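You operate a simulated robot arm through the tools that you are given. There is no shell and no other tool. Be economical: measure what you need, move in short steps, check, and stop when the job is done.

The job below is to be done with a simulated two-armed robot. You get a single attempt, and the scene is never put back.

## Task
Wipe up the spill on the steel bench top with the green towel and put it back.

Only the result counts: the job must be done as asked and must still hold three seconds after the hand-in. Knocking over, shifting, dropping, spilling or breaking anything else fails it. Flat cloth is picked up by pressing the open fingertips on it (5 to 10 N) and closing them slowly along it; thin cloth reads only 2 to 8 mm in the jaws.

## Robot
Two 7-joint arms with two-finger parallel grippers on one trunk, on a base that drives. Base frame: it is fixed to the floor where the robot stands at the start and does not move with it; the origin is under the middle of the robot, x ahead of it, y to its left, z up; the surface under the hand at the start is at about z = 860. Units: mm, degrees, N and s.
The left shoulder is at the start at [-82, 119, 851], the right one opposite. With the tool pointing down near the work surface each hand reaches from about 120 to 580 mm from the robot's upright axis, wherever it stands, measured 20 degrees to its own side. Payload 3.43 kg a hand.
The tool frame of a hand sits at the grasp point between the pads (the TCP): z along the fingers, y along the line on which they close. The tips reach 30 mm beyond it. The gripper opens to 94 mm. The fingers are 28 mm wide and 10 mm thick; the gripper's body (50 by 96 mm) begins 55 mm behind the TCP.
Orientation is that of the tool frame in the base frame, as [roll, pitch, yaw] about the fixed x, y, z axes, in that order (R = Rz(yaw) Ry(pitch) Rx(roll)). With the fingers straight down and closing along the base's y, the tool's x points along the base's -x, its y along +y and its z along -z.

## Interface
- The arms move only by the tool servo_tool. It takes "left_steps", "right_steps" or both (then of equal length, played together; a hand with none holds still); each is a list of rows, each an object (a shift or turn left out is 0, a gripper value left out holds the last) with "claw": the closure, from 0 (fully open) to 1 (shut); "translation": the shift along the base's x, y, z in units of 50 mm (1.0 is 50 mm), a list of three; "rot": the turn, a rotation vector about the base's x, y, z in units of 8 degrees (1.0 is 8 degrees), a list of three. In form: [{"claw": claw, "translation": [x, y, z], "rot": [wx, wy, wz]}, ...]. A call has 1 to 10 rows; each row shifts and turns the commanded pose from where the row before left it. A call with a number of a shift or a turn outside -1 to 1 is refused whole. Each row takes 0.2 s and may step no farther than 50 mm and 8.6 degrees from the row before; otherwise, or with a gripper value out of range, the whole call is refused. Where a pose cannot be reached the arm comes as near as it can. A force on the tool above 40 N (or 10 N above the force at the start of the call, whichever is more), or a blocked arm, ends the call early, and 0.2 s more pass. The fingers move at their own pace (about 153 mm/s each) and stop on an object; they squeeze with about 23 N. The grip force told is the motor's: it shows also when the fingers shut on nothing. Time passes only in rows, and 0.2 s behind the last, so rows that do not move let the fingers close. It gives the time, the measured TCP pose, the force on the tool (base axes), the opening and the grip force at its end, in the units of the frame above (readings bear some noise), with the torque about the TCP (base axes, N m) and any sound that the robot's microphone picked up.
- Cameras (640 x 400 px; columns grow to the right, rows downward): "scene" is now at [35.3, -14.8, 1564.2]; the picture's right is [-0.20, -0.98, 0.00], its down [-0.70, 0.14, -0.70] and it looks along [0.69, -0.14, -0.71] (base axes); focal length 265 px, centre (320, 200). "left" rides on the left gripper at [76, -14, -103] in its tool frame; the picture's right is [0.18, 0.98, 0.00], its down [-0.75, 0.14, -0.64] and it looks along [-0.63, 0.12, 0.77] (tool axes); focal length 243 px, centre (320, 200). "right" rides on the right gripper at [76, 14, -103] in its tool frame; the picture's right is [-0.18, 0.98, 0.00], its down [-0.75, -0.14, -0.64] and it looks along [-0.63, -0.12, 0.77] (tool axes); focal length 243 px, centre (320, 200). There is no depth. A picture from a camera that has moved, and an enlarged one, comes with that camera's place and axes in the base frame and with its lens.
- get_image(camera): a new picture of that camera. It takes no simulated time.
- move_column(by): slides the trunk up (or, below 0, down) by that many mm; the arms and the scene camera ride with it, the base frame stays. It gives what a move gives, with no picture.
- drive_base(legs): drives the robot by 1 to 6 legs, each [ahead, left, turn to the left] in mm, mm and degrees, along the robot's own axes; the way and the turn of a leg run together, so that a leg with both is an arc; at most 1500 mm and 180 degrees a leg. The arms and the cameras ride along, it lands a little off, and it stops where it bumps. It gives what a move gives.
- pan_tilt(pan, tilt): turns the head with the scene camera to pan (to the left, within 143 degrees either way) and tilt (down, from -29 to 69), counted from straight ahead of the robot. It gives what a move gives.
- inspect(camera, box): a new picture of the part [left, top, right, bottom] of that camera's present view, enlarged. It takes no simulated time.
- close_job(): hands the job in; it is judged then, once.

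Work in short steps. Places have to be worked out from the pictures, the camera data and where the tool is seen: move nearer, look again, correct. Check each grasp and each placing, and mend what went wrong. You have 120 turns and 88 pictures in all, those below and enlarged ones among them. Open the grippers and draw the arms clear of the work before you hand the job in, unless the task says otherwise; then end with one line.

The tools are called after "Call:" as a command line: name --argument value ..., lists and objects as JSON in quotes. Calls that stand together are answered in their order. servo_tool: Moves the arms, as the interface text tells. Its arguments: {"type":"object","properties":{"left_steps":{"type":"array","items":{"type":"object","properties":{"claw":{"type":"number"},"translation":{"type":"array","items":{"type":"number"}},"rot":{"type":"array","items":{"type":"number"}}}}},"right_steps":{"type":"array","items":{"type":"object","properties":{"claw":{"type":"number"},"translation":{"type":"array","items":{"type":"number"}},"rot":{"type":"array","items":{"type":"number"}}}}}},"required":[]} The other tools are called the same way: move_column (by) slides the trunk up or down; drive_base (legs) drives the base; pan_tilt (pan, tilt) turns the head that bears the scene camera; get_image (camera) takes a picture; inspect (camera, box) takes an enlarged picture of a part of a camera's view; close_job () hands the job in.

At the start:

```text
time: 0.0
left_eef_pos: [356.2, 72.2, 1094.7]
left_tool_rot: [179.9, -0.1, 180.0]
left_contact_force: [0.2, -0.4, 0.6]
left_torque: [0.0, 0.0, 0.02]
left_opening: 94.2
left_finger_force: 0.1
right_eef_pos: [307.8, -192.7, 1113.4]
right_tool_rot: [-179.9, 0.0, -180.0]
right_contact_force: [-0.1, 0.3, 0.9]
right_torque: [-0.02, -0.02, 0.04]
right_opening: 94.2
right_finger_force: 0.1
trunk travel left (down, up): [-275.0, 60.0]
robot x, y, heading: [-0.9, 2.2, -0.0]
head pan, tilt: [-11.6, 45.4]
```

scene: 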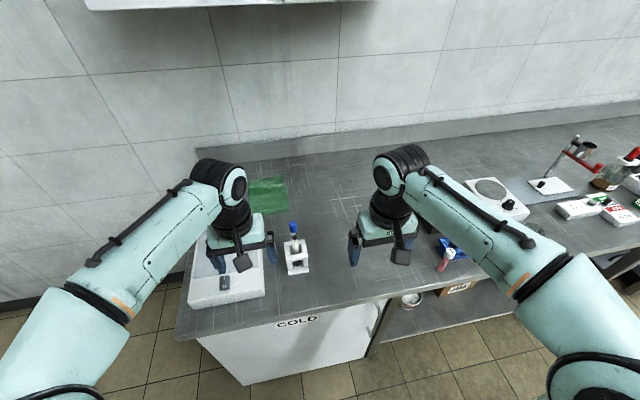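
right: 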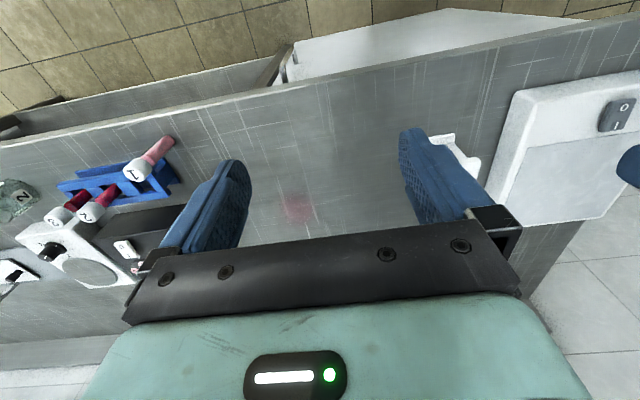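
left: 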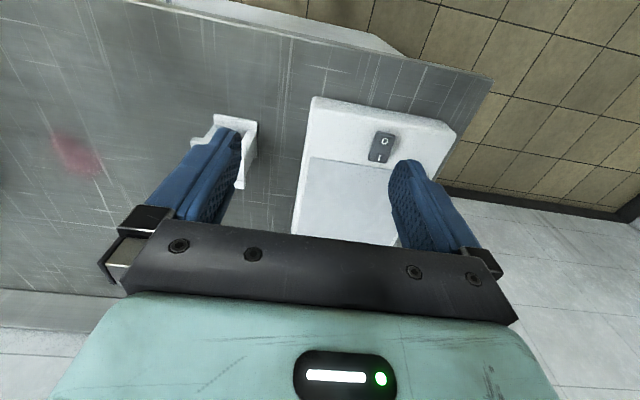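

The spill works out to about (535, -282), and both hand cameras agree on it. The towel is at about (657–857, -20 and further left), which is out of reach. I'll tilt the head down to see how much room the base has.

Call:
pan_tilt --pan 0 --tilt 69

Call:
get_image --camera "scene"

```text
time: 0.9
left_eef_pos: [357.3, 71.5, 1094.8]
left_tool_rot: [-179.9, -0.1, 180.0]
left_contact_force: [-0.4, 0.6, -0.4]
left_torque: [-0.01, 0.02, 0.01]
left_opening: 93.8
left_finger_force: 0.0
right_eef_pos: [308.9, -193.2, 1113.4]
right_tool_rot: [-180.0, -0.1, -180.0]
right_contact_force: [-0.4, 0.0, 0.0]
right_torque: [-0.02, 0.01, 0.05]
right_opening: 94.2
right_finger_force: 0.1
trunk travel left (down, up): [-275.0, 60.0]
robot x, y, heading: [-1.3, -2.7, 0.5]
head pan, tilt: [0.0, 68.8]
```

```text
84 pictures are left
camera scene: at [12.0, 1.3, 1536.0], right [0.0, -1.0, 0.0], down [-0.93, 0.0, -0.36], along [0.36, 0.0, -0.93], focal length 265 px, centre (320, 200)
```

scene: 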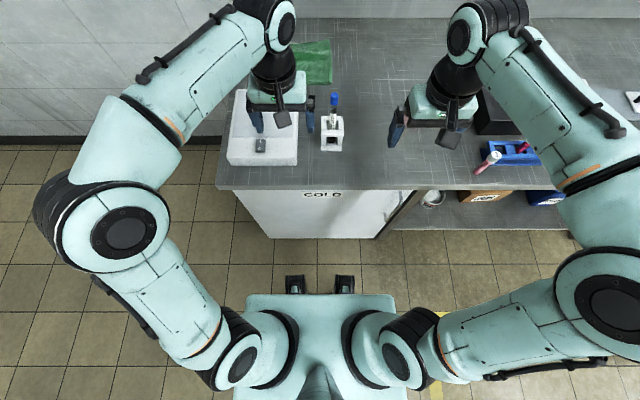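

The feet reach about x=105 and the fridge front is at about x=367. I can drive 190 mm ahead with margin, and the hands stay well above everything.

Call:
drive_base --legs '[[190, 0, 0]]'

Call:
pan_tilt --pan 0 --tilt 55

Call:
get_image --camera "scene"

Call:
get_image --camera "left"

Call:
get_image --camera "right"

```text
time: 2.0
left_eef_pos: [417.5, 73.1, 1092.3]
left_tool_rot: [179.9, -0.1, -180.0]
left_contact_force: [-0.1, 0.5, -0.7]
left_torque: [-0.02, -0.05, 0.02]
left_opening: 93.9
left_finger_force: 0.1
right_eef_pos: [370.5, -192.8, 1111.4]
right_tool_rot: [-180.0, 0.0, 179.9]
right_contact_force: [0.1, -0.2, -0.3]
right_torque: [-0.03, -0.04, -0.02]
right_opening: 94.1
right_finger_force: 0.0
trunk travel left (down, up): [-275.0, 60.0]
robot x, y, heading: [59.7, 3.0, 0.1]
head pan, tilt: [0.0, 68.8]
stopped in leg 1: the robot was blocked; the commanded pose is now the measured one
```

```text
time: 2.7
left_eef_pos: [416.8, 72.8, 1093.2]
left_tool_rot: [180.0, 0.0, -179.9]
left_contact_force: [-0.1, -0.9, -0.3]
left_torque: [0.01, 0.01, 0.0]
left_opening: 93.8
left_finger_force: 0.1
right_eef_pos: [368.5, -191.5, 1111.0]
right_tool_rot: [-179.9, -0.1, 179.9]
right_contact_force: [-0.2, 0.1, -0.3]
right_torque: [0.01, 0.02, 0.0]
right_opening: 94.3
right_finger_force: 0.0
trunk travel left (down, up): [-275.0, 60.0]
robot x, y, heading: [60.5, -0.6, -0.1]
head pan, tilt: [0.0, 55.0]
```

```text
83 pictures are left
camera scene: at [88.3, 1.4, 1551.3], right [0.0, -1.0, 0.0], down [-0.82, 0.0, -0.57], along [0.57, 0.0, -0.82], focal length 265 px, centre (320, 200)
```

scene: 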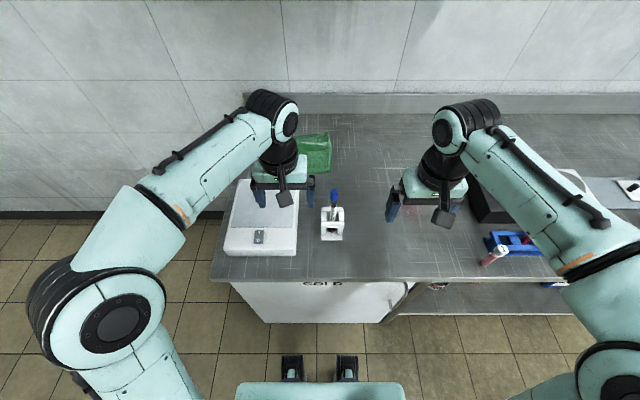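

```text
82 pictures are left
camera left: at [340.2, 58.1, 1195.9], right [-0.19, 0.98, 0.0], down [0.75, 0.14, 0.64], along [0.63, 0.12, -0.77], focal length 243 px, centre (320, 200)
```

left: 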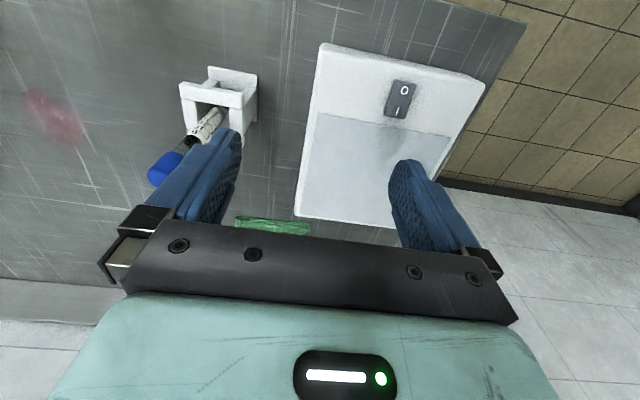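

```text
81 pictures are left
camera right: at [292.9, -178.2, 1215.3], right [0.18, 0.98, 0.0], down [0.75, -0.14, 0.64], along [0.63, -0.12, -0.77], focal length 243 px, centre (320, 200)
```

right: 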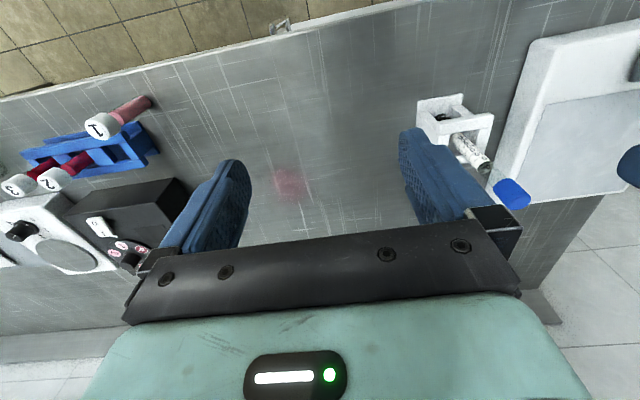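

The drive was blocked with the axis at x≈60, so a straight tool can't reach the towel (x≈685–888, y≈-37 to 100 or more). If I turn the robot left, the right shoulder comes closer to the bench. I'll back off, turn 50° left, and shift about 150 mm left.

Call:
drive_base --legs '[[-50, 0, 0], [0, 0, 50], [115, 96, 0]]'

Call:
pan_tilt --pan -50 --tilt 50

Call:
get_image --camera "scene"

```text
time: 7.0
left_eef_pos: [189.4, 468.0, 1092.6]
left_tool_rot: [179.9, -0.2, -130.6]
left_contact_force: [0.2, 0.0, 0.4]
left_torque: [-0.02, 0.0, 0.02]
left_opening: 94.0
left_finger_force: 0.1
right_eef_pos: [359.2, 257.6, 1112.7]
right_tool_rot: [-179.8, -0.1, -130.7]
right_contact_force: [-0.2, 0.3, -0.1]
right_torque: [-0.01, -0.02, -0.01]
right_opening: 94.0
right_finger_force: 0.1
trunk travel left (down, up): [-275.0, 60.0]
robot x, y, heading: [10.0, 152.6, 49.5]
head pan, tilt: [0.0, 55.0]
```

```text
time: 8.2
left_eef_pos: [188.9, 466.7, 1094.1]
left_tool_rot: [179.9, 0.0, -130.5]
left_contact_force: [-0.3, 0.5, 0.3]
left_torque: [0.02, -0.01, 0.02]
left_opening: 94.1
left_finger_force: 0.0
right_eef_pos: [359.1, 258.0, 1112.3]
right_tool_rot: [-179.9, -0.1, -130.7]
right_contact_force: [0.5, 0.2, -0.7]
right_torque: [0.0, -0.03, 0.0]
right_opening: 94.1
right_finger_force: 0.1
trunk travel left (down, up): [-275.0, 60.0]
robot x, y, heading: [12.4, 147.5, 49.1]
head pan, tilt: [-50.0, 50.0]
```

```text
80 pictures are left
camera scene: at [60.0, 116.3, 1557.9], right [-0.01, -1.0, 0.0], down [-0.77, 0.01, -0.64], along [0.64, -0.01, -0.77], focal length 265 px, centre (320, 200)
```

scene: 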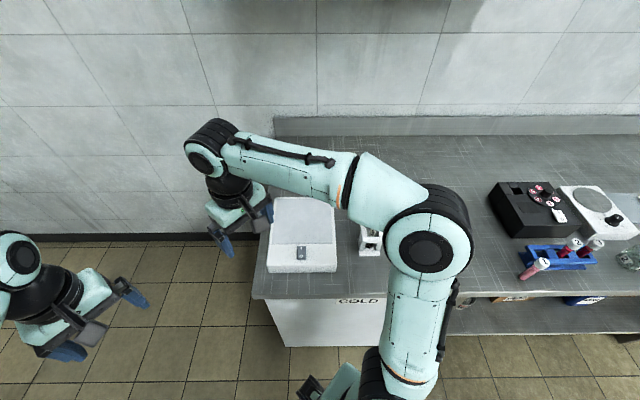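

The turn worked. Now I'll nudge about 60 mm toward the bench.

Call:
drive_base --legs '[[40, -46, 0]]'

```text
time: 9.3
left_eef_pos: [238.6, 468.0, 1092.3]
left_tool_rot: [179.9, 0.0, -130.5]
left_contact_force: [-0.8, 0.2, -1.4]
left_torque: [-0.02, -0.02, 0.01]
left_opening: 93.9
left_finger_force: 0.0
right_eef_pos: [409.2, 258.9, 1110.9]
right_tool_rot: [-180.0, -0.1, -130.8]
right_contact_force: [0.3, 0.3, 0.0]
right_torque: [-0.02, 0.01, -0.02]
right_opening: 94.0
right_finger_force: 0.0
trunk travel left (down, up): [-275.0, 60.0]
robot x, y, heading: [59.2, 149.9, 49.5]
head pan, tilt: [-50.0, 50.0]
```

The base stands at (59, 150). Next I'll swing the right hand over to about (600, -150), turn it to face +x, and look at the towel.

Call:
servo_tool --right_steps '[{"translation": [0.38, -0.818, 0.06], "rot": [0, 0, -0.616]}, {"translation": [0.38, -0.818, 0.06], "rot": [0, 0, -0.616]}, {"translation": [0.38, -0.818, 0.06], "rot": [0, 0, -0.616]}, {"translation": [0.38, -0.818, 0.06], "rot": [0, 0, -0.616]}, {"translation": [0.38, -0.818, 0.06], "rot": [0, 0, -0.616]}, {"translation": [0.38, -0.818, 0.06], "rot": [0, 0, -0.616]}, {"translation": [0.38, -0.818, 0.06], "rot": [0, 0, -0.616]}, {"translation": [0.38, -0.818, 0.06], "rot": [0, 0, -0.616]}, {"translation": [0.38, -0.818, 0.06], "rot": [0, 0, -0.616]}, {"translation": [0.38, -0.818, 0.06], "rot": [0, 0, -0.616]}]'

Call:
get_image --camera "scene"

Call:
get_image --camera "right"

```text
time: 11.5
left_eef_pos: [237.9, 466.4, 1093.6]
left_tool_rot: [179.8, 0.0, -130.5]
left_contact_force: [0.1, -0.2, 0.1]
left_torque: [-0.01, -0.01, -0.02]
left_opening: 93.8
left_finger_force: 0.0
right_eef_pos: [601.1, -150.3, 1141.8]
right_tool_rot: [-179.9, -0.1, 179.9]
right_contact_force: [-0.7, -0.5, 0.5]
right_torque: [0.0, 0.01, -0.02]
right_opening: 93.9
right_finger_force: 0.0
trunk travel left (down, up): [-275.0, 60.0]
robot x, y, heading: [60.1, 148.0, 49.1]
head pan, tilt: [-50.0, 50.0]
```

```text
79 pictures are left
camera scene: at [109.8, 115.9, 1557.8], right [-0.01, -1.0, 0.0], down [-0.77, 0.01, -0.64], along [0.64, -0.01, -0.77], focal length 265 px, centre (320, 200)
```

scene: 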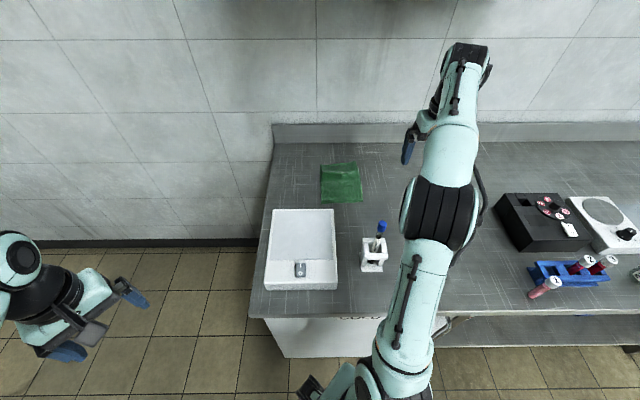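

```text
78 pictures are left
camera right: at [524.4, -136.2, 1245.4], right [0.18, 0.98, 0.0], down [0.75, -0.14, 0.64], along [0.63, -0.12, -0.77], focal length 243 px, centre (320, 200)
```

right: 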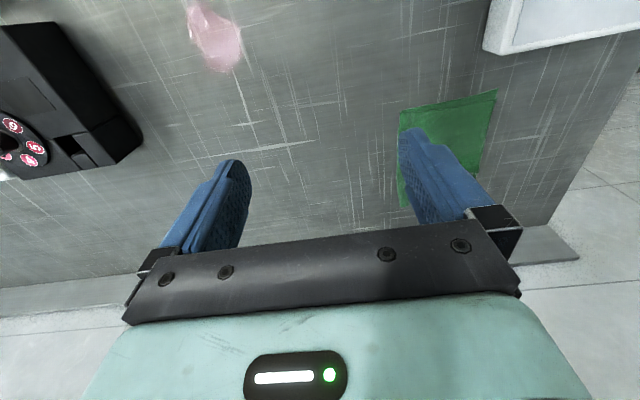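

The towel is now fully visible, so I'll enlarge it.

Call:
inspect --camera "scene" --box '[260, 130, 420, 230]'

Call:
inspect --camera "right" --box '[160, 0, 320, 100]'

```text
4.00 times, centred on (340, 180) of scene
camera zoom: at [109.8, 115.9, 1557.8], right [-0.01, -1.0, 0.0], down [-0.77, 0.01, -0.64], along [0.64, -0.01, -0.77], focal length 1060 px, centre (240, 280)
```

zoom: 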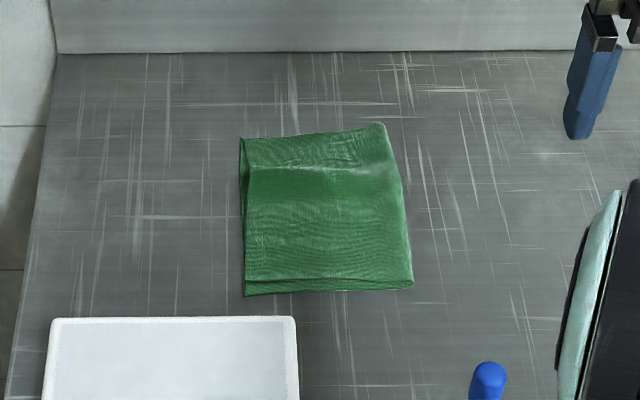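

```text
4.00 times, centred on (240, 50) of right
camera zoom: at [524.4, -136.2, 1245.4], right [0.18, 0.98, 0.0], down [0.75, -0.14, 0.64], along [0.63, -0.12, -0.77], focal length 970 px, centre (640, 800)
```

zoom: 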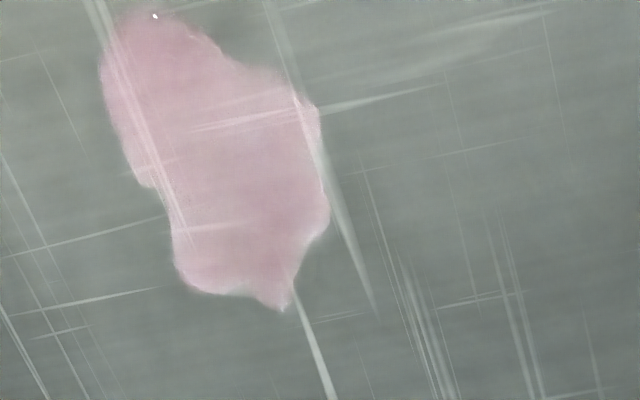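

The towel is a folded pad about 140 × 195 mm, with corners near (669, 103), (676, -38), (880, -33) and (859, 105). That puts its centre at about (771, 34). The spill spans x 503–590 and y -310 to -248. I'll hover over the towel with the tool tilted 16° outward.

Call:
servo_tool --right_steps '[{"translation": [0.5, 0.613, -0.467], "rot": [0, -0.333, 0]}, {"translation": [0.5, 0.613, -0.467], "rot": [0, -0.333, 0]}, {"translation": [0.5, 0.613, -0.467], "rot": [0, -0.333, 0]}, {"translation": [0.5, 0.613, -0.467], "rot": [0, -0.333, 0]}, {"translation": [0.5, 0.613, -0.467], "rot": [0, -0.333, 0]}, {"translation": [0.5, 0.613, -0.467], "rot": [0, -0.333, 0]}]'

Call:
get_image --camera "scene"

Call:
get_image --camera "right"

```text
time: 12.9
left_eef_pos: [238.4, 468.7, 1092.9]
left_tool_rot: [180.0, -0.1, -130.5]
left_contact_force: [-0.6, 0.9, 0.9]
left_torque: [0.01, -0.03, -0.01]
left_opening: 94.3
left_finger_force: 0.1
right_eef_pos: [748.8, 32.0, 1000.6]
right_tool_rot: [-179.9, 15.9, 179.9]
right_contact_force: [0.3, 0.6, -0.2]
right_torque: [0.0, 0.01, 0.03]
right_opening: 93.9
right_finger_force: 0.0
trunk travel left (down, up): [-275.0, 60.0]
robot x, y, heading: [61.3, 148.7, 49.3]
head pan, tilt: [-50.0, 50.0]
```

```text
75 pictures are left
camera scene: at [109.3, 117.1, 1557.9], right [-0.01, -1.0, 0.0], down [-0.77, 0.01, -0.64], along [0.64, -0.01, -0.77], focal length 265 px, centre (320, 200)
```

scene: 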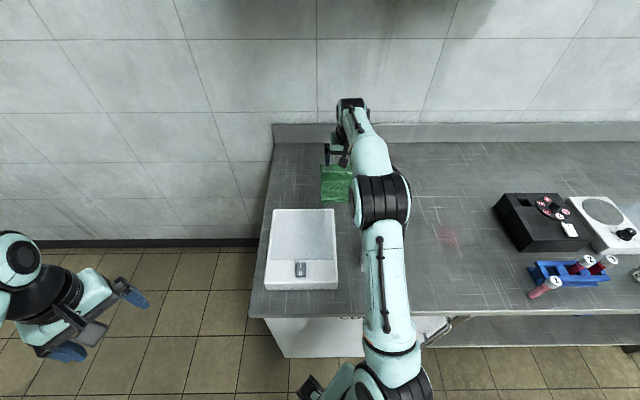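

```text
74 pictures are left
camera right: at [646.9, 46.7, 1077.3], right [0.18, 0.98, 0.05], down [0.55, -0.14, 0.82], along [0.82, -0.12, -0.56], focal length 243 px, centre (320, 200)
```

right: 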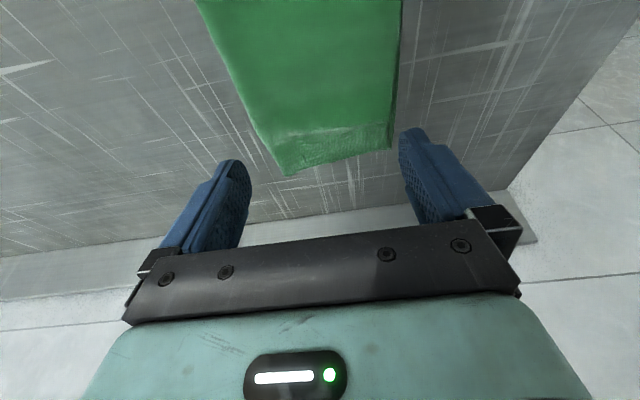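

The hover pose is reached exactly. I'll lower to just above the cloth first, then press in small steps.

Call:
servo_tool --right_steps '[{"translation": [0.1, 0.04, -0.7]}, {"translation": [0.1, 0, -0.7]}, {"translation": [0, 0, -0.2]}, {"translation": [0, 0, -0.1]}]'

```text
time: 13.9
left_eef_pos: [236.9, 466.1, 1093.7]
left_tool_rot: [179.9, -0.1, -130.6]
left_contact_force: [0.3, -0.1, -0.2]
left_torque: [-0.01, -0.02, -0.02]
left_opening: 94.1
left_finger_force: 0.1
right_eef_pos: [757.4, 34.5, 915.4]
right_tool_rot: [180.0, 16.0, 180.0]
right_contact_force: [0.4, -0.9, 0.6]
right_torque: [0.03, 0.03, -0.02]
right_opening: 93.8
right_finger_force: 0.1
trunk travel left (down, up): [-275.0, 60.0]
robot x, y, heading: [59.5, 151.1, 49.2]
head pan, tilt: [-50.0, 50.0]
```

No contact yet at z 915. I'll step down 3 mm at a time.

Call:
servo_tool --right_steps '[{"translation": [0, 0, -0.06]}, {"translation": [0, 0, -0.06]}, {"translation": [0, 0, -0.06]}, {"translation": [0, 0, -0.06]}]'

Call:
get_image --camera "right"

```text
time: 14.9
left_eef_pos: [237.8, 467.7, 1093.0]
left_tool_rot: [179.8, -0.1, -130.7]
left_contact_force: [-0.4, 0.8, -0.7]
left_torque: [0.01, 0.03, 0.02]
left_opening: 94.0
left_finger_force: 0.1
right_eef_pos: [757.6, 33.7, 905.3]
right_tool_rot: [-179.8, 15.9, 180.0]
right_contact_force: [-0.7, -0.4, -0.6]
right_torque: [0.0, 0.01, 0.04]
right_opening: 94.1
right_finger_force: 0.0
trunk travel left (down, up): [-275.0, 60.0]
robot x, y, heading: [62.5, 147.6, 49.4]
head pan, tilt: [-50.0, 50.0]
```

```text
73 pictures are left
camera right: at [656.2, 48.9, 982.9], right [0.18, 0.98, 0.05], down [0.55, -0.14, 0.82], along [0.82, -0.12, -0.56], focal length 243 px, centre (320, 200)
```

right: 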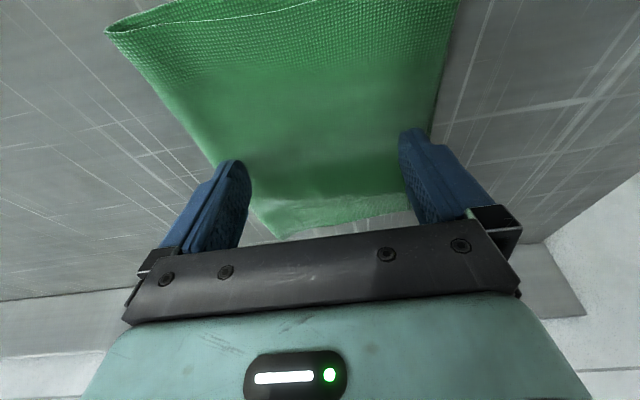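

The tips are just above the cloth and centred. I'll narrow the opening to about 55 mm and keep pressing down.

Call:
servo_tool --right_steps '[{"claw": 0.42, "translation": [0, 0, 0]}, {"translation": [0, 0, -0.06]}, {"translation": [0, 0, -0.06]}, {"translation": [0, 0, -0.06]}]'

```text
time: 15.9
left_eef_pos: [237.0, 467.7, 1093.2]
left_tool_rot: [180.0, 0.0, -130.5]
left_contact_force: [-0.5, 0.5, 0.5]
left_torque: [0.02, 0.02, 0.02]
left_opening: 93.8
left_finger_force: 0.0
right_eef_pos: [757.9, 33.4, 896.1]
right_tool_rot: [-179.9, 15.8, -179.9]
right_contact_force: [0.7, -0.1, 0.2]
right_torque: [0.0, -0.01, 0.01]
right_opening: 54.5
right_finger_force: 0.1
trunk travel left (down, up): [-275.0, 60.0]
robot x, y, heading: [58.8, 146.1, 49.3]
head pan, tilt: [-50.0, 50.0]
```

Call:
servo_tool --right_steps '[{"translation": [0, 0, -0.05]}, {"translation": [0, 0, -0.05]}]'

```text
time: 16.5
left_eef_pos: [236.2, 467.5, 1092.9]
left_tool_rot: [180.0, 0.0, -130.5]
left_contact_force: [0.7, 1.4, -0.2]
left_torque: [0.0, 0.0, 0.03]
left_opening: 94.2
left_finger_force: 0.0
right_eef_pos: [757.9, 33.9, 893.8]
right_tool_rot: [-179.9, 16.3, 179.9]
right_contact_force: [-1.7, -0.7, 15.8]
right_torque: [-0.01, 0.16, 0.01]
right_opening: 54.6
right_finger_force: 0.0
trunk travel left (down, up): [-275.0, 60.0]
robot x, y, heading: [62.4, 148.6, 49.4]
head pan, tilt: [-50.0, 50.0]
```

Contact reads 15.8 N. I'll ease up 1 mm and close slowly along the cloth.

Call:
servo_tool --right_steps '[{"translation": [0, 0, 0.024]}, {"claw": 0.5}, {"claw": 0.56}, {"claw": 0.62}, {"claw": 0.68}, {"claw": 0.74}, {"claw": 0.8}, {"claw": 0.88}, {"claw": 1.0}, {"claw": 1.0}]'

Call:
get_image --camera "right"

```text
time: 18.7
left_eef_pos: [234.5, 466.8, 1092.4]
left_tool_rot: [180.0, 0.1, -130.6]
left_contact_force: [-0.3, 1.0, 0.2]
left_torque: [-0.02, 0.03, 0.01]
left_opening: 94.0
left_finger_force: 0.0
right_eef_pos: [756.9, 34.7, 893.5]
right_tool_rot: [-179.9, 16.1, 179.9]
right_contact_force: [0.8, -1.0, 21.7]
right_torque: [0.01, 0.09, -0.01]
right_opening: 6.5
right_finger_force: 23.0
trunk travel left (down, up): [-275.0, 60.0]
robot x, y, heading: [58.4, 150.1, 49.5]
head pan, tilt: [-50.0, 50.0]
```

```text
72 pictures are left
camera right: at [654.8, 48.7, 972.1], right [0.18, 0.98, 0.05], down [0.55, -0.14, 0.83], along [0.82, -0.12, -0.56], focal length 243 px, centre (320, 200)
```

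right: 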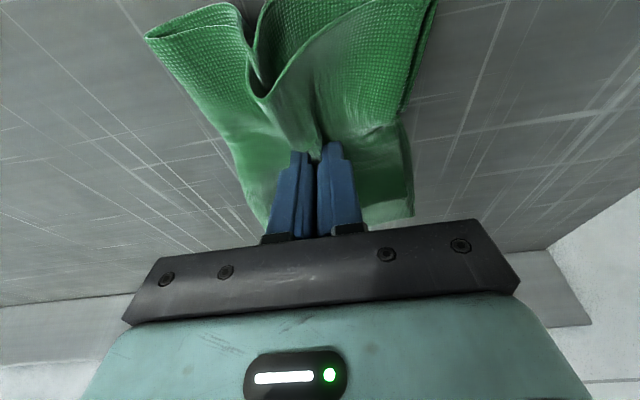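

The cloth is gripped: 6.5 mm opening at 23 N. I'll lift about 8 mm and drag the towel flat toward -y, clear of all the objects.

Call:
servo_tool --right_steps '[{"translation": [0, 0, 0.1], "claw": 1.0}, {"translation": [0, 0, 0.1]}, {"translation": [0, -0.3, 0]}, {"translation": [0, -0.5, 0]}, {"translation": [0, -0.5, 0]}]'

Call:
get_image --camera "right"

Call:
get_image --camera "scene"

```text
time: 19.9
left_eef_pos: [238.0, 466.2, 1092.1]
left_tool_rot: [179.9, -0.2, -130.6]
left_contact_force: [0.7, 0.8, -0.5]
left_torque: [-0.03, 0.0, -0.02]
left_opening: 94.2
left_finger_force: 0.0
right_eef_pos: [758.5, -30.7, 901.8]
right_tool_rot: [-179.9, 15.9, -180.0]
right_contact_force: [-0.2, 0.8, 0.8]
right_torque: [-0.01, 0.02, -0.01]
right_opening: 3.7
right_finger_force: 23.2
trunk travel left (down, up): [-275.0, 60.0]
robot x, y, heading: [61.6, 147.4, 49.2]
head pan, tilt: [-50.0, 50.0]
```

```text
71 pictures are left
camera right: at [656.9, -15.9, 980.0], right [0.18, 0.98, 0.05], down [0.55, -0.14, 0.82], along [0.82, -0.12, -0.56], focal length 243 px, centre (320, 200)
```

right: 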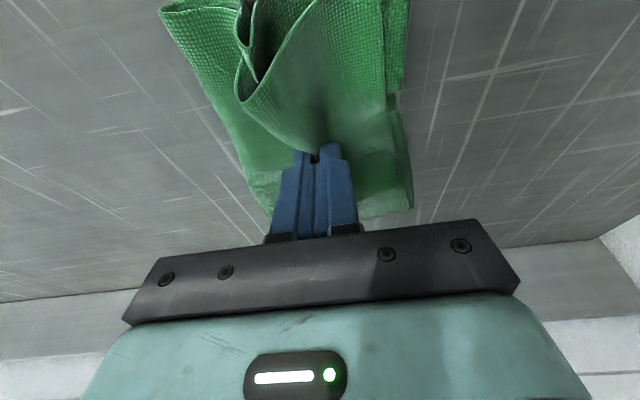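

```text
70 pictures are left
camera scene: at [108.3, 115.9, 1557.9], right [-0.01, -1.0, 0.0], down [-0.77, 0.01, -0.64], along [0.64, -0.01, -0.77], focal length 265 px, centre (320, 200)
```

scene: 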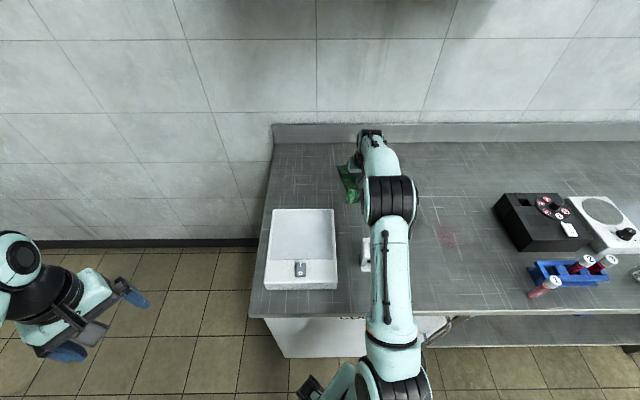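

The towel follows as one piece. I'll continue to y≈-280.

Call:
servo_tool --right_steps '[{"translation": [0, -0.6, 0]}, {"translation": [0, -0.6, 0]}, {"translation": [0, -0.6, 0]}, {"translation": [0, -0.6, 0]}, {"translation": [0, -0.6, 0]}, {"translation": [0, -0.6, 0]}, {"translation": [0, -0.6, 0]}, {"translation": [0, -0.6, 0]}, {"translation": [0, -0.2, 0]}]'

Call:
get_image --camera "right"

Call:
get_image --camera "scene"

```text
time: 21.9
left_eef_pos: [237.3, 467.4, 1093.0]
left_tool_rot: [179.9, -0.1, -130.6]
left_contact_force: [0.0, -0.2, 0.3]
left_torque: [0.02, 0.0, 0.0]
left_opening: 94.1
left_finger_force: 0.0
right_eef_pos: [758.3, -280.8, 902.1]
right_tool_rot: [-180.0, 16.0, 180.0]
right_contact_force: [-0.5, 0.1, 0.1]
right_torque: [0.02, 0.0, 0.03]
right_opening: 3.4
right_finger_force: 22.9
trunk travel left (down, up): [-275.0, 60.0]
robot x, y, heading: [60.2, 147.7, 49.5]
head pan, tilt: [-50.0, 50.0]
```

```text
69 pictures are left
camera right: at [657.0, -266.4, 980.0], right [0.18, 0.98, 0.05], down [0.55, -0.14, 0.82], along [0.82, -0.12, -0.56], focal length 243 px, centre (320, 200)
```

right: 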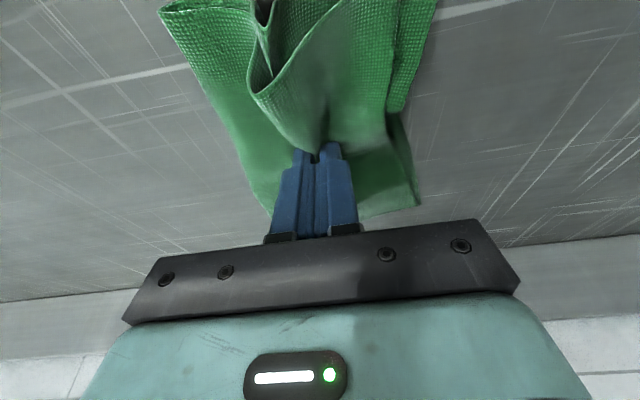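

```text
68 pictures are left
camera scene: at [108.3, 116.6, 1557.9], right [-0.01, -1.0, 0.0], down [-0.77, 0.01, -0.64], along [0.64, -0.01, -0.77], focal length 265 px, centre (320, 200)
```

scene: 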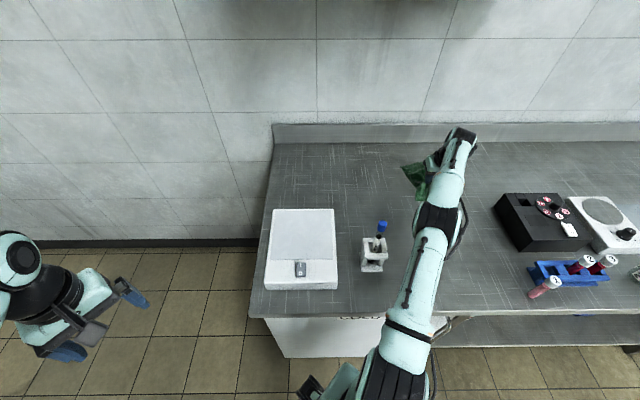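

I'll drag toward -x onto the spill and bring the tool upright as it goes.

Call:
servo_tool --right_steps '[{"translation": [-0.6, 0, 0], "rot": [0, 0.286, 0]}, {"translation": [-0.6, 0, 0], "rot": [0, 0.286, 0]}, {"translation": [-0.6, 0, 0], "rot": [0, 0.286, 0]}, {"translation": [-0.6, 0, 0], "rot": [0, 0.286, 0]}, {"translation": [-0.6, 0, 0], "rot": [0, 0.286, 0]}, {"translation": [-0.6, 0, 0], "rot": [0, 0.286, 0]}, {"translation": [-0.6, 0, 0], "rot": [0, 0.286, 0]}]'

Call:
get_image --camera "right"

Call:
get_image --camera "scene"

```text
time: 23.5
left_eef_pos: [236.4, 466.1, 1091.3]
left_tool_rot: [179.9, -0.1, -130.7]
left_contact_force: [-0.1, 0.4, -0.5]
left_torque: [0.0, 0.01, -0.03]
left_opening: 94.1
left_finger_force: 0.0
right_eef_pos: [545.8, -281.2, 902.2]
right_tool_rot: [-179.9, -0.2, 179.9]
right_contact_force: [0.2, 0.1, 0.5]
right_torque: [0.01, -0.02, -0.04]
right_opening: 3.6
right_finger_force: 22.8
trunk travel left (down, up): [-275.0, 60.0]
robot x, y, heading: [62.2, 150.3, 49.6]
head pan, tilt: [-50.0, 50.0]
```

```text
67 pictures are left
camera right: at [470.2, -266.2, 1005.7], right [0.18, 0.98, 0.0], down [0.76, -0.14, 0.64], along [0.63, -0.12, -0.77], focal length 243 px, centre (320, 200)
```

right: 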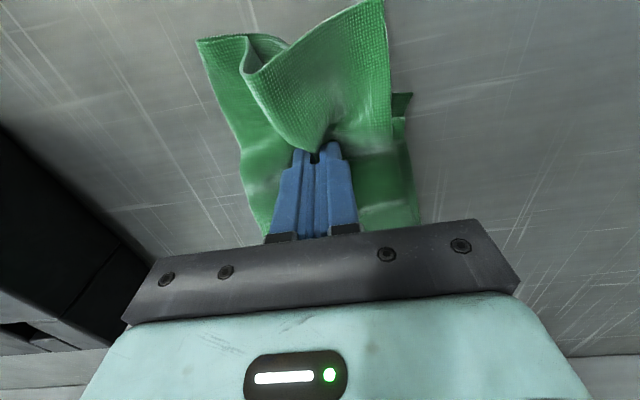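

```text
66 pictures are left
camera scene: at [107.8, 116.6, 1557.9], right [-0.01, -1.0, 0.0], down [-0.77, 0.01, -0.64], along [0.64, -0.01, -0.77], focal length 265 px, centre (320, 200)
```

scene: 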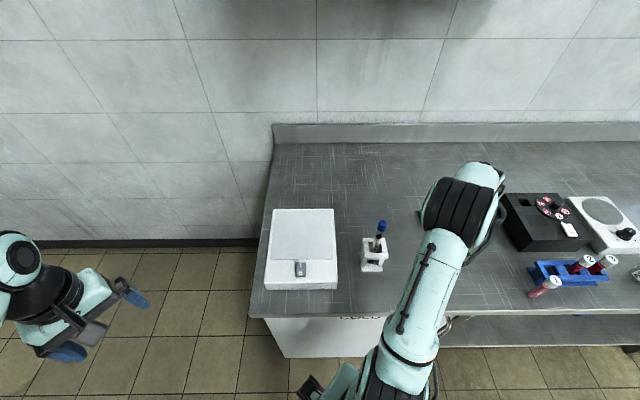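

The towel covers the spill. I'll press down gently to find contact.

Call:
servo_tool --right_steps '[{"translation": [0, 0, -0.08]}, {"translation": [0, 0, -0.06]}, {"translation": [0, 0, -0.03]}]'

```text
time: 24.3
left_eef_pos: [235.9, 467.2, 1093.0]
left_tool_rot: [179.8, 0.0, -130.7]
left_contact_force: [0.4, 0.5, -0.6]
left_torque: [0.01, 0.03, 0.02]
left_opening: 94.1
left_finger_force: 0.0
right_eef_pos: [548.6, -281.1, 895.0]
right_tool_rot: [-179.8, 0.0, 180.0]
right_contact_force: [-0.3, -1.0, 11.2]
right_torque: [0.0, -0.06, 0.04]
right_opening: 3.6
right_finger_force: 22.9
trunk travel left (down, up): [-275.0, 60.0]
robot x, y, heading: [59.5, 153.9, 49.4]
head pan, tilt: [-50.0, 50.0]
```

Contact is 11 N, so I'll scrub in strokes along x across the lower-y half.

Call:
servo_tool --right_steps '[{"translation": [-0.5, 0, 0]}, {"translation": [-0.5, 0, 0]}, {"translation": [0, -0.35, 0]}, {"translation": [0.5, 0, 0]}, {"translation": [0.5, 0, 0]}, {"translation": [0.5, 0, 0]}, {"translation": [0.5, 0, 0]}, {"translation": [0, -0.35, 0]}, {"translation": [-0.5, 0, 0]}, {"translation": [-0.5, 0, 0]}]'

Call:
servo_tool --right_steps '[{"translation": [-0.5, 0, 0]}, {"translation": [-0.5, 0, 0]}, {"translation": [0, 0.35, 0]}, {"translation": [0, 0.35, 0]}, {"translation": [0, 0.35, 0]}, {"translation": [0.5, 0, 0]}, {"translation": [0.5, 0, 0]}, {"translation": [0.5, 0, 0]}, {"translation": [0.5, 0, 0]}]'

Call:
servo_tool --right_steps '[{"translation": [0, 0.35, 0]}, {"translation": [-0.5, 0, 0]}, {"translation": [-0.5, 0, 0]}, {"translation": [-0.5, 0, 0]}, {"translation": [-0.5, 0, 0]}, {"translation": [0, -0.35, 0]}, {"translation": [0.5, -0.1, 0]}, {"translation": [0.5, 0, 0]}]'

Call:
get_image --camera "right"

```text
time: 26.5
left_eef_pos: [237.4, 468.0, 1093.1]
left_tool_rot: [179.9, -0.1, -130.6]
left_contact_force: [0.2, -0.4, -0.4]
left_torque: [0.02, -0.01, -0.01]
left_opening: 94.2
left_finger_force: 0.0
right_eef_pos: [547.1, -314.5, 895.1]
right_tool_rot: [-179.9, 0.0, 180.0]
right_contact_force: [2.9, 0.9, 11.6]
right_torque: [0.03, -0.18, 0.0]
right_opening: 3.4
right_finger_force: 23.1
trunk travel left (down, up): [-275.0, 60.0]
robot x, y, heading: [59.4, 152.8, 49.4]
head pan, tilt: [-50.0, 50.0]
```

```text
time: 28.5
left_eef_pos: [237.5, 466.3, 1092.8]
left_tool_rot: [179.8, -0.1, -130.5]
left_contact_force: [0.2, -0.3, 0.0]
left_torque: [0.02, 0.03, 0.02]
left_opening: 94.1
left_finger_force: 0.0
right_eef_pos: [600.2, -262.4, 893.7]
right_tool_rot: [180.0, -0.2, 180.0]
right_contact_force: [-0.6, 0.3, 3.0]
right_torque: [-0.02, 0.04, 0.0]
right_opening: 3.7
right_finger_force: 22.6
trunk travel left (down, up): [-275.0, 60.0]
robot x, y, heading: [54.5, 150.6, 49.4]
head pan, tilt: [-50.0, 50.0]
```

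```text
time: 30.3
left_eef_pos: [238.4, 467.4, 1094.2]
left_tool_rot: [179.9, -0.2, -130.6]
left_contact_force: [-0.6, 0.0, 0.4]
left_torque: [-0.04, 0.02, 0.01]
left_opening: 94.0
left_finger_force: 0.1
right_eef_pos: [549.0, -269.1, 894.4]
right_tool_rot: [-179.9, -0.2, -179.9]
right_contact_force: [-1.1, -0.1, 4.1]
right_torque: [-0.02, 0.01, 0.0]
right_opening: 3.8
right_finger_force: 23.2
trunk travel left (down, up): [-275.0, 60.0]
robot x, y, heading: [61.2, 146.4, 49.2]
head pan, tilt: [-50.0, 50.0]
```

```text
65 pictures are left
camera right: at [473.0, -254.3, 997.1], right [0.18, 0.98, 0.0], down [0.76, -0.14, 0.64], along [0.63, -0.12, -0.77], focal length 243 px, centre (320, 200)
```

right: 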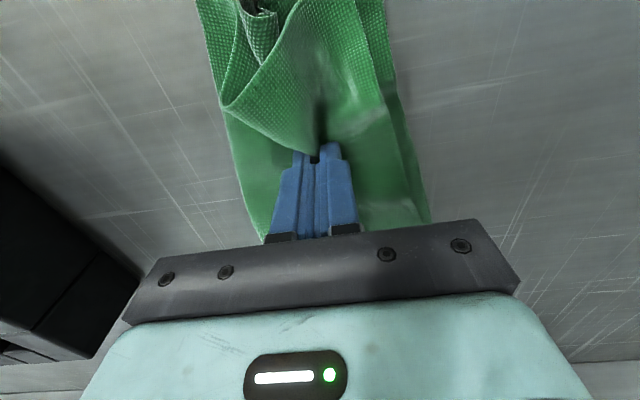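

I'll lift slightly, drag the towel away in +x, and look at the spot.

Call:
servo_tool --right_steps '[{"translation": [0, 0, 0.14]}, {"translation": [0.6, 0, 0], "rot": [0, -0.286, 0]}, {"translation": [0.6, 0, 0], "rot": [0, -0.286, 0]}, {"translation": [0.6, 0, 0], "rot": [0, -0.286, 0]}, {"translation": [0.6, 0, 0], "rot": [0, -0.286, 0]}, {"translation": [0.6, 0, 0], "rot": [0, -0.286, 0]}, {"translation": [0.6, 0, 0], "rot": [0, -0.286, 0]}, {"translation": [0.6, 0, 0], "rot": [0, -0.286, 0]}]'

Call:
get_image --camera "right"

Call:
get_image --camera "scene"

```text
time: 32.1
left_eef_pos: [238.5, 466.9, 1093.4]
left_tool_rot: [179.9, -0.1, -130.6]
left_contact_force: [0.1, -0.7, 0.4]
left_torque: [0.01, 0.01, 0.0]
left_opening: 93.7
left_finger_force: 0.1
right_eef_pos: [758.5, -267.1, 898.2]
right_tool_rot: [-180.0, 15.9, 179.9]
right_contact_force: [-0.2, 1.4, 0.3]
right_torque: [-0.01, 0.02, 0.04]
right_opening: 3.5
right_finger_force: 23.6
trunk travel left (down, up): [-275.0, 60.0]
robot x, y, heading: [58.5, 148.8, 49.4]
head pan, tilt: [-50.0, 50.0]
```

```text
64 pictures are left
camera right: at [657.5, -253.7, 977.2], right [0.18, 0.98, 0.05], down [0.55, -0.14, 0.82], along [0.82, -0.12, -0.56], focal length 243 px, centre (320, 200)
```

right: 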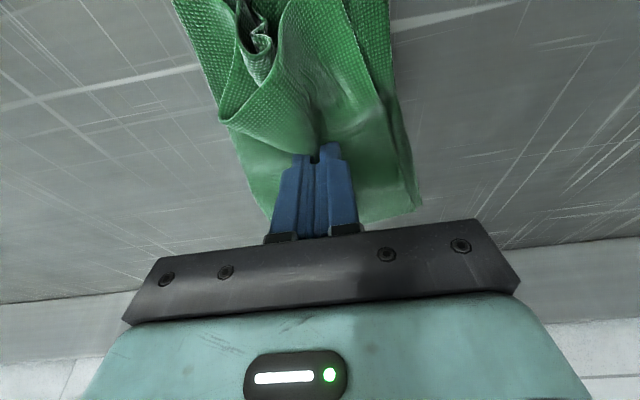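

```text
63 pictures are left
camera scene: at [109.1, 115.9, 1557.9], right [-0.01, -1.0, 0.0], down [-0.77, 0.01, -0.64], along [0.64, -0.01, -0.77], focal length 265 px, centre (320, 200)
```

scene: 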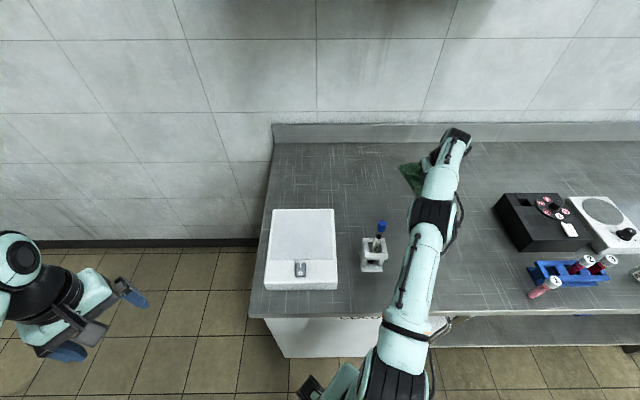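

The forearm hides the spot. I'll drag back toward +y partway and look again.

Call:
servo_tool --right_steps '[{"translation": [0, 0.6, 0]}, {"translation": [0, 0.6, 0]}, {"translation": [0, 0.6, 0]}, {"translation": [0, 0.6, 0]}, {"translation": [0, 0.6, 0]}, {"translation": [0, 0.6, 0]}]'

Call:
inspect --camera "scene" --box '[340, 130, 500, 280]'

```text
time: 33.5
left_eef_pos: [237.5, 468.5, 1092.5]
left_tool_rot: [179.9, 0.0, -130.6]
left_contact_force: [-0.2, -0.7, -0.6]
left_torque: [-0.04, 0.0, 0.0]
left_opening: 94.0
left_finger_force: 0.0
right_eef_pos: [756.6, -88.3, 899.9]
right_tool_rot: [-179.8, 15.9, 179.9]
right_contact_force: [-0.3, -0.4, 1.0]
right_torque: [-0.02, 0.02, 0.01]
right_opening: 3.8
right_finger_force: 22.9
trunk travel left (down, up): [-275.0, 60.0]
robot x, y, heading: [61.8, 145.2, 49.3]
head pan, tilt: [-50.0, 50.0]
```

```text
2.67 times, centred on (420, 205) of scene
camera zoom: at [108.3, 117.1, 1557.9], right [-0.01, -1.0, 0.0], down [-0.77, 0.01, -0.64], along [0.64, -0.01, -0.77], focal length 707 px, centre (53, 187)
```

zoom: 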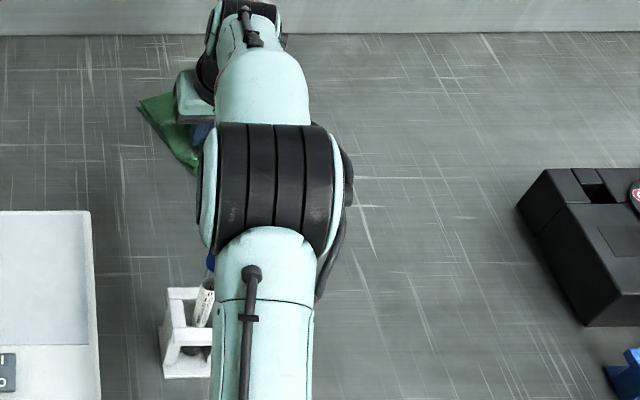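

No pink is visible around the spot. I'll zoom in tightly to make sure.

Call:
inspect --camera "scene" --box '[420, 210, 480, 260]'

```text
8.00 times, centred on (450, 235) of scene
camera zoom: at [108.3, 117.1, 1557.9], right [-0.01, -1.0, 0.0], down [-0.77, 0.01, -0.64], along [0.64, -0.01, -0.77], focal length 2120 px, centre (-720, -80)
```

zoom: 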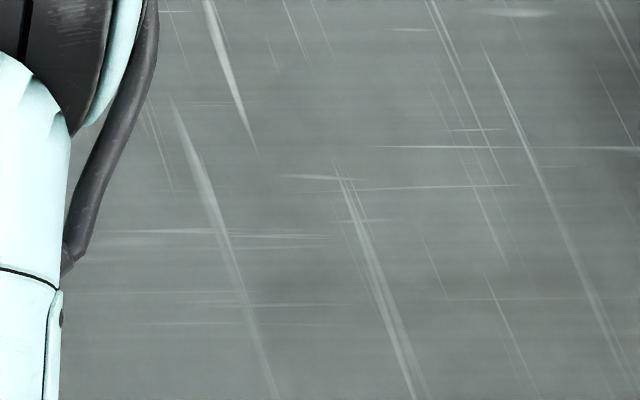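

The bench is clean. I'll return the towel to its original grip point (757, 34.5), lower it, and open slowly so it spreads out again.

Call:
servo_tool --right_steps '[{"translation": [0, 0.6, 0]}, {"translation": [0, 0.6, 0]}, {"translation": [0, 0.6, 0]}, {"translation": [0, 0.5, 0]}, {"translation": [0, 0.16, 0]}, {"translation": [0, 0, -0.06]}, {"translation": [0, 0, -0.04]}]'

Call:
get_image --camera "right"

Call:
inspect --camera "scene" --box '[260, 130, 420, 230]'

```text
time: 35.1
left_eef_pos: [237.4, 466.3, 1092.0]
left_tool_rot: [179.9, -0.1, -130.6]
left_contact_force: [0.1, -1.0, -0.2]
left_torque: [0.02, 0.02, -0.03]
left_opening: 93.9
left_finger_force: 0.1
right_eef_pos: [758.0, 36.4, 895.2]
right_tool_rot: [180.0, 16.1, -179.9]
right_contact_force: [1.1, 0.5, 4.6]
right_torque: [-0.01, -0.01, -0.01]
right_opening: 3.4
right_finger_force: 22.8
trunk travel left (down, up): [-275.0, 60.0]
robot x, y, heading: [57.5, 148.8, 49.2]
head pan, tilt: [-50.0, 50.0]
```

```text
60 pictures are left
camera right: at [656.0, 50.7, 974.4], right [0.18, 0.98, 0.05], down [0.55, -0.14, 0.82], along [0.82, -0.12, -0.56], focal length 243 px, centre (320, 200)
```

right: 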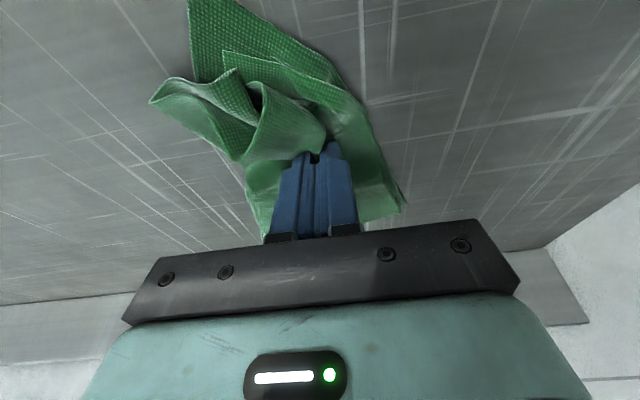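

```text
4.00 times, centred on (340, 180) of scene
camera zoom: at [107.9, 116.6, 1558.0], right [-0.01, -1.0, 0.0], down [-0.77, 0.01, -0.64], along [0.64, -0.01, -0.77], focal length 1060 px, centre (240, 280)
```

zoom: 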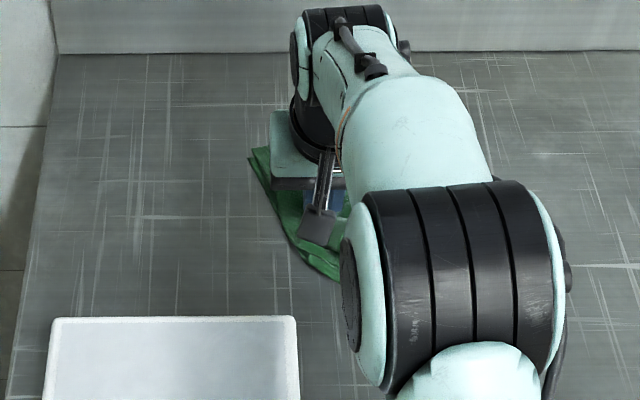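

The towel is back but a bit bunched, with the near end lagging toward -y. I'll open slowly under light contact to spread it, then lift off and assess.

Call:
servo_tool --right_steps '[{"claw": 0.92}, {"claw": 0.86}, {"claw": 0.8}, {"claw": 0.74}, {"claw": 0.68}, {"claw": 0.6}, {"claw": 0.5}, {"claw": 0.42}, {"claw": 0.35}]'

Call:
servo_tool --right_steps '[{"translation": [0, 0, 0.3]}, {"translation": [0, 0, 0.8], "claw": 0.2}, {"translation": [0, 0, 0.9]}, {"translation": [-0.6, -0.6, 0.4]}, {"translation": [-0.6, -0.7, 0.2]}, {"translation": [-0.6, -0.7, 0.2]}, {"translation": [-0.6, -0.7, 0.2]}]'

Call:
inspect --camera "scene" --box '[260, 130, 420, 230]'

Call:
get_image --camera "right"

```text
time: 37.1
left_eef_pos: [236.2, 467.9, 1093.2]
left_tool_rot: [179.8, -0.1, -130.6]
left_contact_force: [0.1, -0.4, 0.7]
left_torque: [-0.02, 0.0, 0.0]
left_opening: 94.1
left_finger_force: 0.1
right_eef_pos: [756.7, 35.0, 895.2]
right_tool_rot: [-179.8, 16.0, 180.0]
right_contact_force: [0.1, 0.9, 0.0]
right_torque: [0.01, -0.04, -0.06]
right_opening: 60.9
right_finger_force: 0.0
trunk travel left (down, up): [-275.0, 60.0]
robot x, y, heading: [59.7, 151.5, 49.6]
head pan, tilt: [-50.0, 50.0]
```

```text
time: 38.7
left_eef_pos: [236.0, 466.9, 1092.2]
left_tool_rot: [179.9, -0.1, -130.6]
left_contact_force: [0.6, 0.1, -0.6]
left_torque: [0.03, 0.02, -0.01]
left_opening: 94.1
left_finger_force: 0.1
right_eef_pos: [636.7, -99.7, 1046.1]
right_tool_rot: [-179.8, 15.9, 179.9]
right_contact_force: [0.3, -0.7, 0.1]
right_torque: [-0.03, 0.0, -0.02]
right_opening: 75.4
right_finger_force: 0.1
trunk travel left (down, up): [-275.0, 60.0]
robot x, y, heading: [61.4, 144.9, 49.2]
head pan, tilt: [-50.0, 50.0]
```

```text
4.00 times, centred on (340, 180) of scene
camera zoom: at [107.4, 115.9, 1557.9], right [-0.01, -1.0, 0.0], down [-0.77, 0.01, -0.64], along [0.64, -0.01, -0.77], focal length 1060 px, centre (240, 280)
```

zoom: 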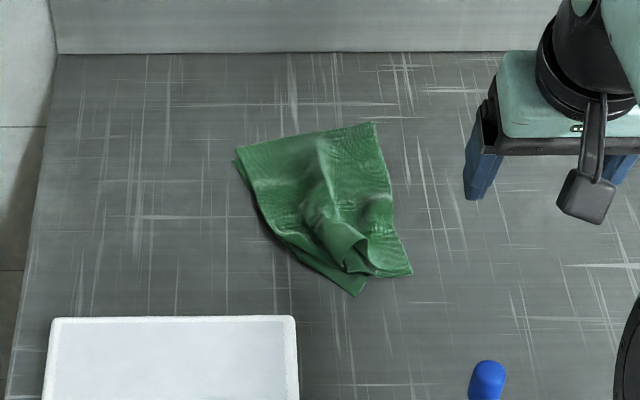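

```text
57 pictures are left
camera right: at [534.9, -85.8, 1125.5], right [0.18, 0.98, 0.05], down [0.55, -0.14, 0.82], along [0.82, -0.12, -0.56], focal length 243 px, centre (320, 200)
```

right: 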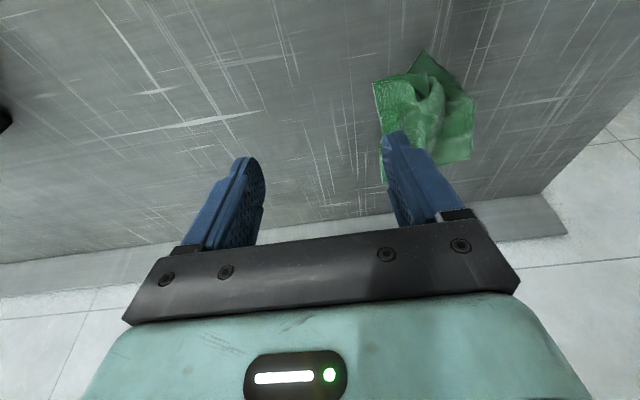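

The towel lies back on its original spot, with its centre matching to within about a centimetre. I'll raise and withdraw the right hand, then check the whole scene.

Call:
servo_tool --right_steps '[{"translation": [-0.4, 0, 0.8], "rot": [0, 0.5, 0]}, {"translation": [-0.6, 0, 0.6], "rot": [0, 0.5, 0]}, {"translation": [-0.8, 0, 0.4], "rot": [0, 0.5, 0]}, {"translation": [-0.8, 0, 0], "rot": [0, 0.5, 0]}, {"claw": 0.0}]'

Call:
get_image --camera "scene"

Call:
get_image --camera "right"

```text
time: 39.9
left_eef_pos: [237.3, 466.7, 1093.6]
left_tool_rot: [179.9, -0.2, -130.5]
left_contact_force: [-0.2, -0.1, 0.4]
left_torque: [-0.03, 0.01, 0.01]
left_opening: 93.9
left_finger_force: 0.1
right_eef_pos: [506.7, -98.7, 1135.2]
right_tool_rot: [-179.8, -0.2, 180.0]
right_contact_force: [-0.4, 0.2, 0.1]
right_torque: [0.02, 0.02, -0.01]
right_opening: 94.2
right_finger_force: 0.0
trunk travel left (down, up): [-275.0, 60.0]
robot x, y, heading: [60.2, 150.4, 49.5]
head pan, tilt: [-50.0, 50.0]
```

```text
56 pictures are left
camera scene: at [109.0, 116.6, 1557.9], right [-0.01, -1.0, 0.0], down [-0.77, 0.01, -0.64], along [0.64, -0.01, -0.77], focal length 265 px, centre (320, 200)
```

scene: 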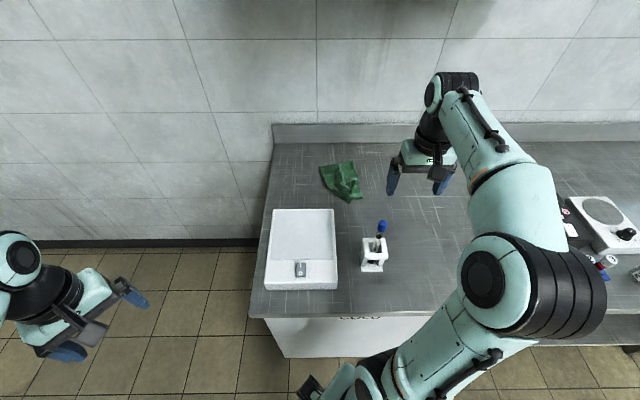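

```text
55 pictures are left
camera right: at [430.5, -84.3, 1239.5], right [0.18, 0.98, 0.0], down [0.76, -0.14, 0.64], along [0.63, -0.12, -0.77], focal length 243 px, centre (320, 200)
```

right: 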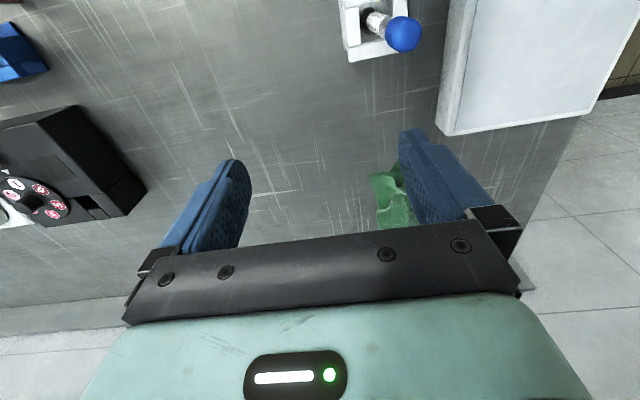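

The bench is clean with no trace of pink. The towel is back in its place, nothing else has moved, and both grippers are open and clear. I'm handing in.

Call:
close_job

```text
The job is handed in.
```

I wiped up the spill with the green towel and put the towel back on its original spot, where it lies slightly rumpled; nothing else was moved.
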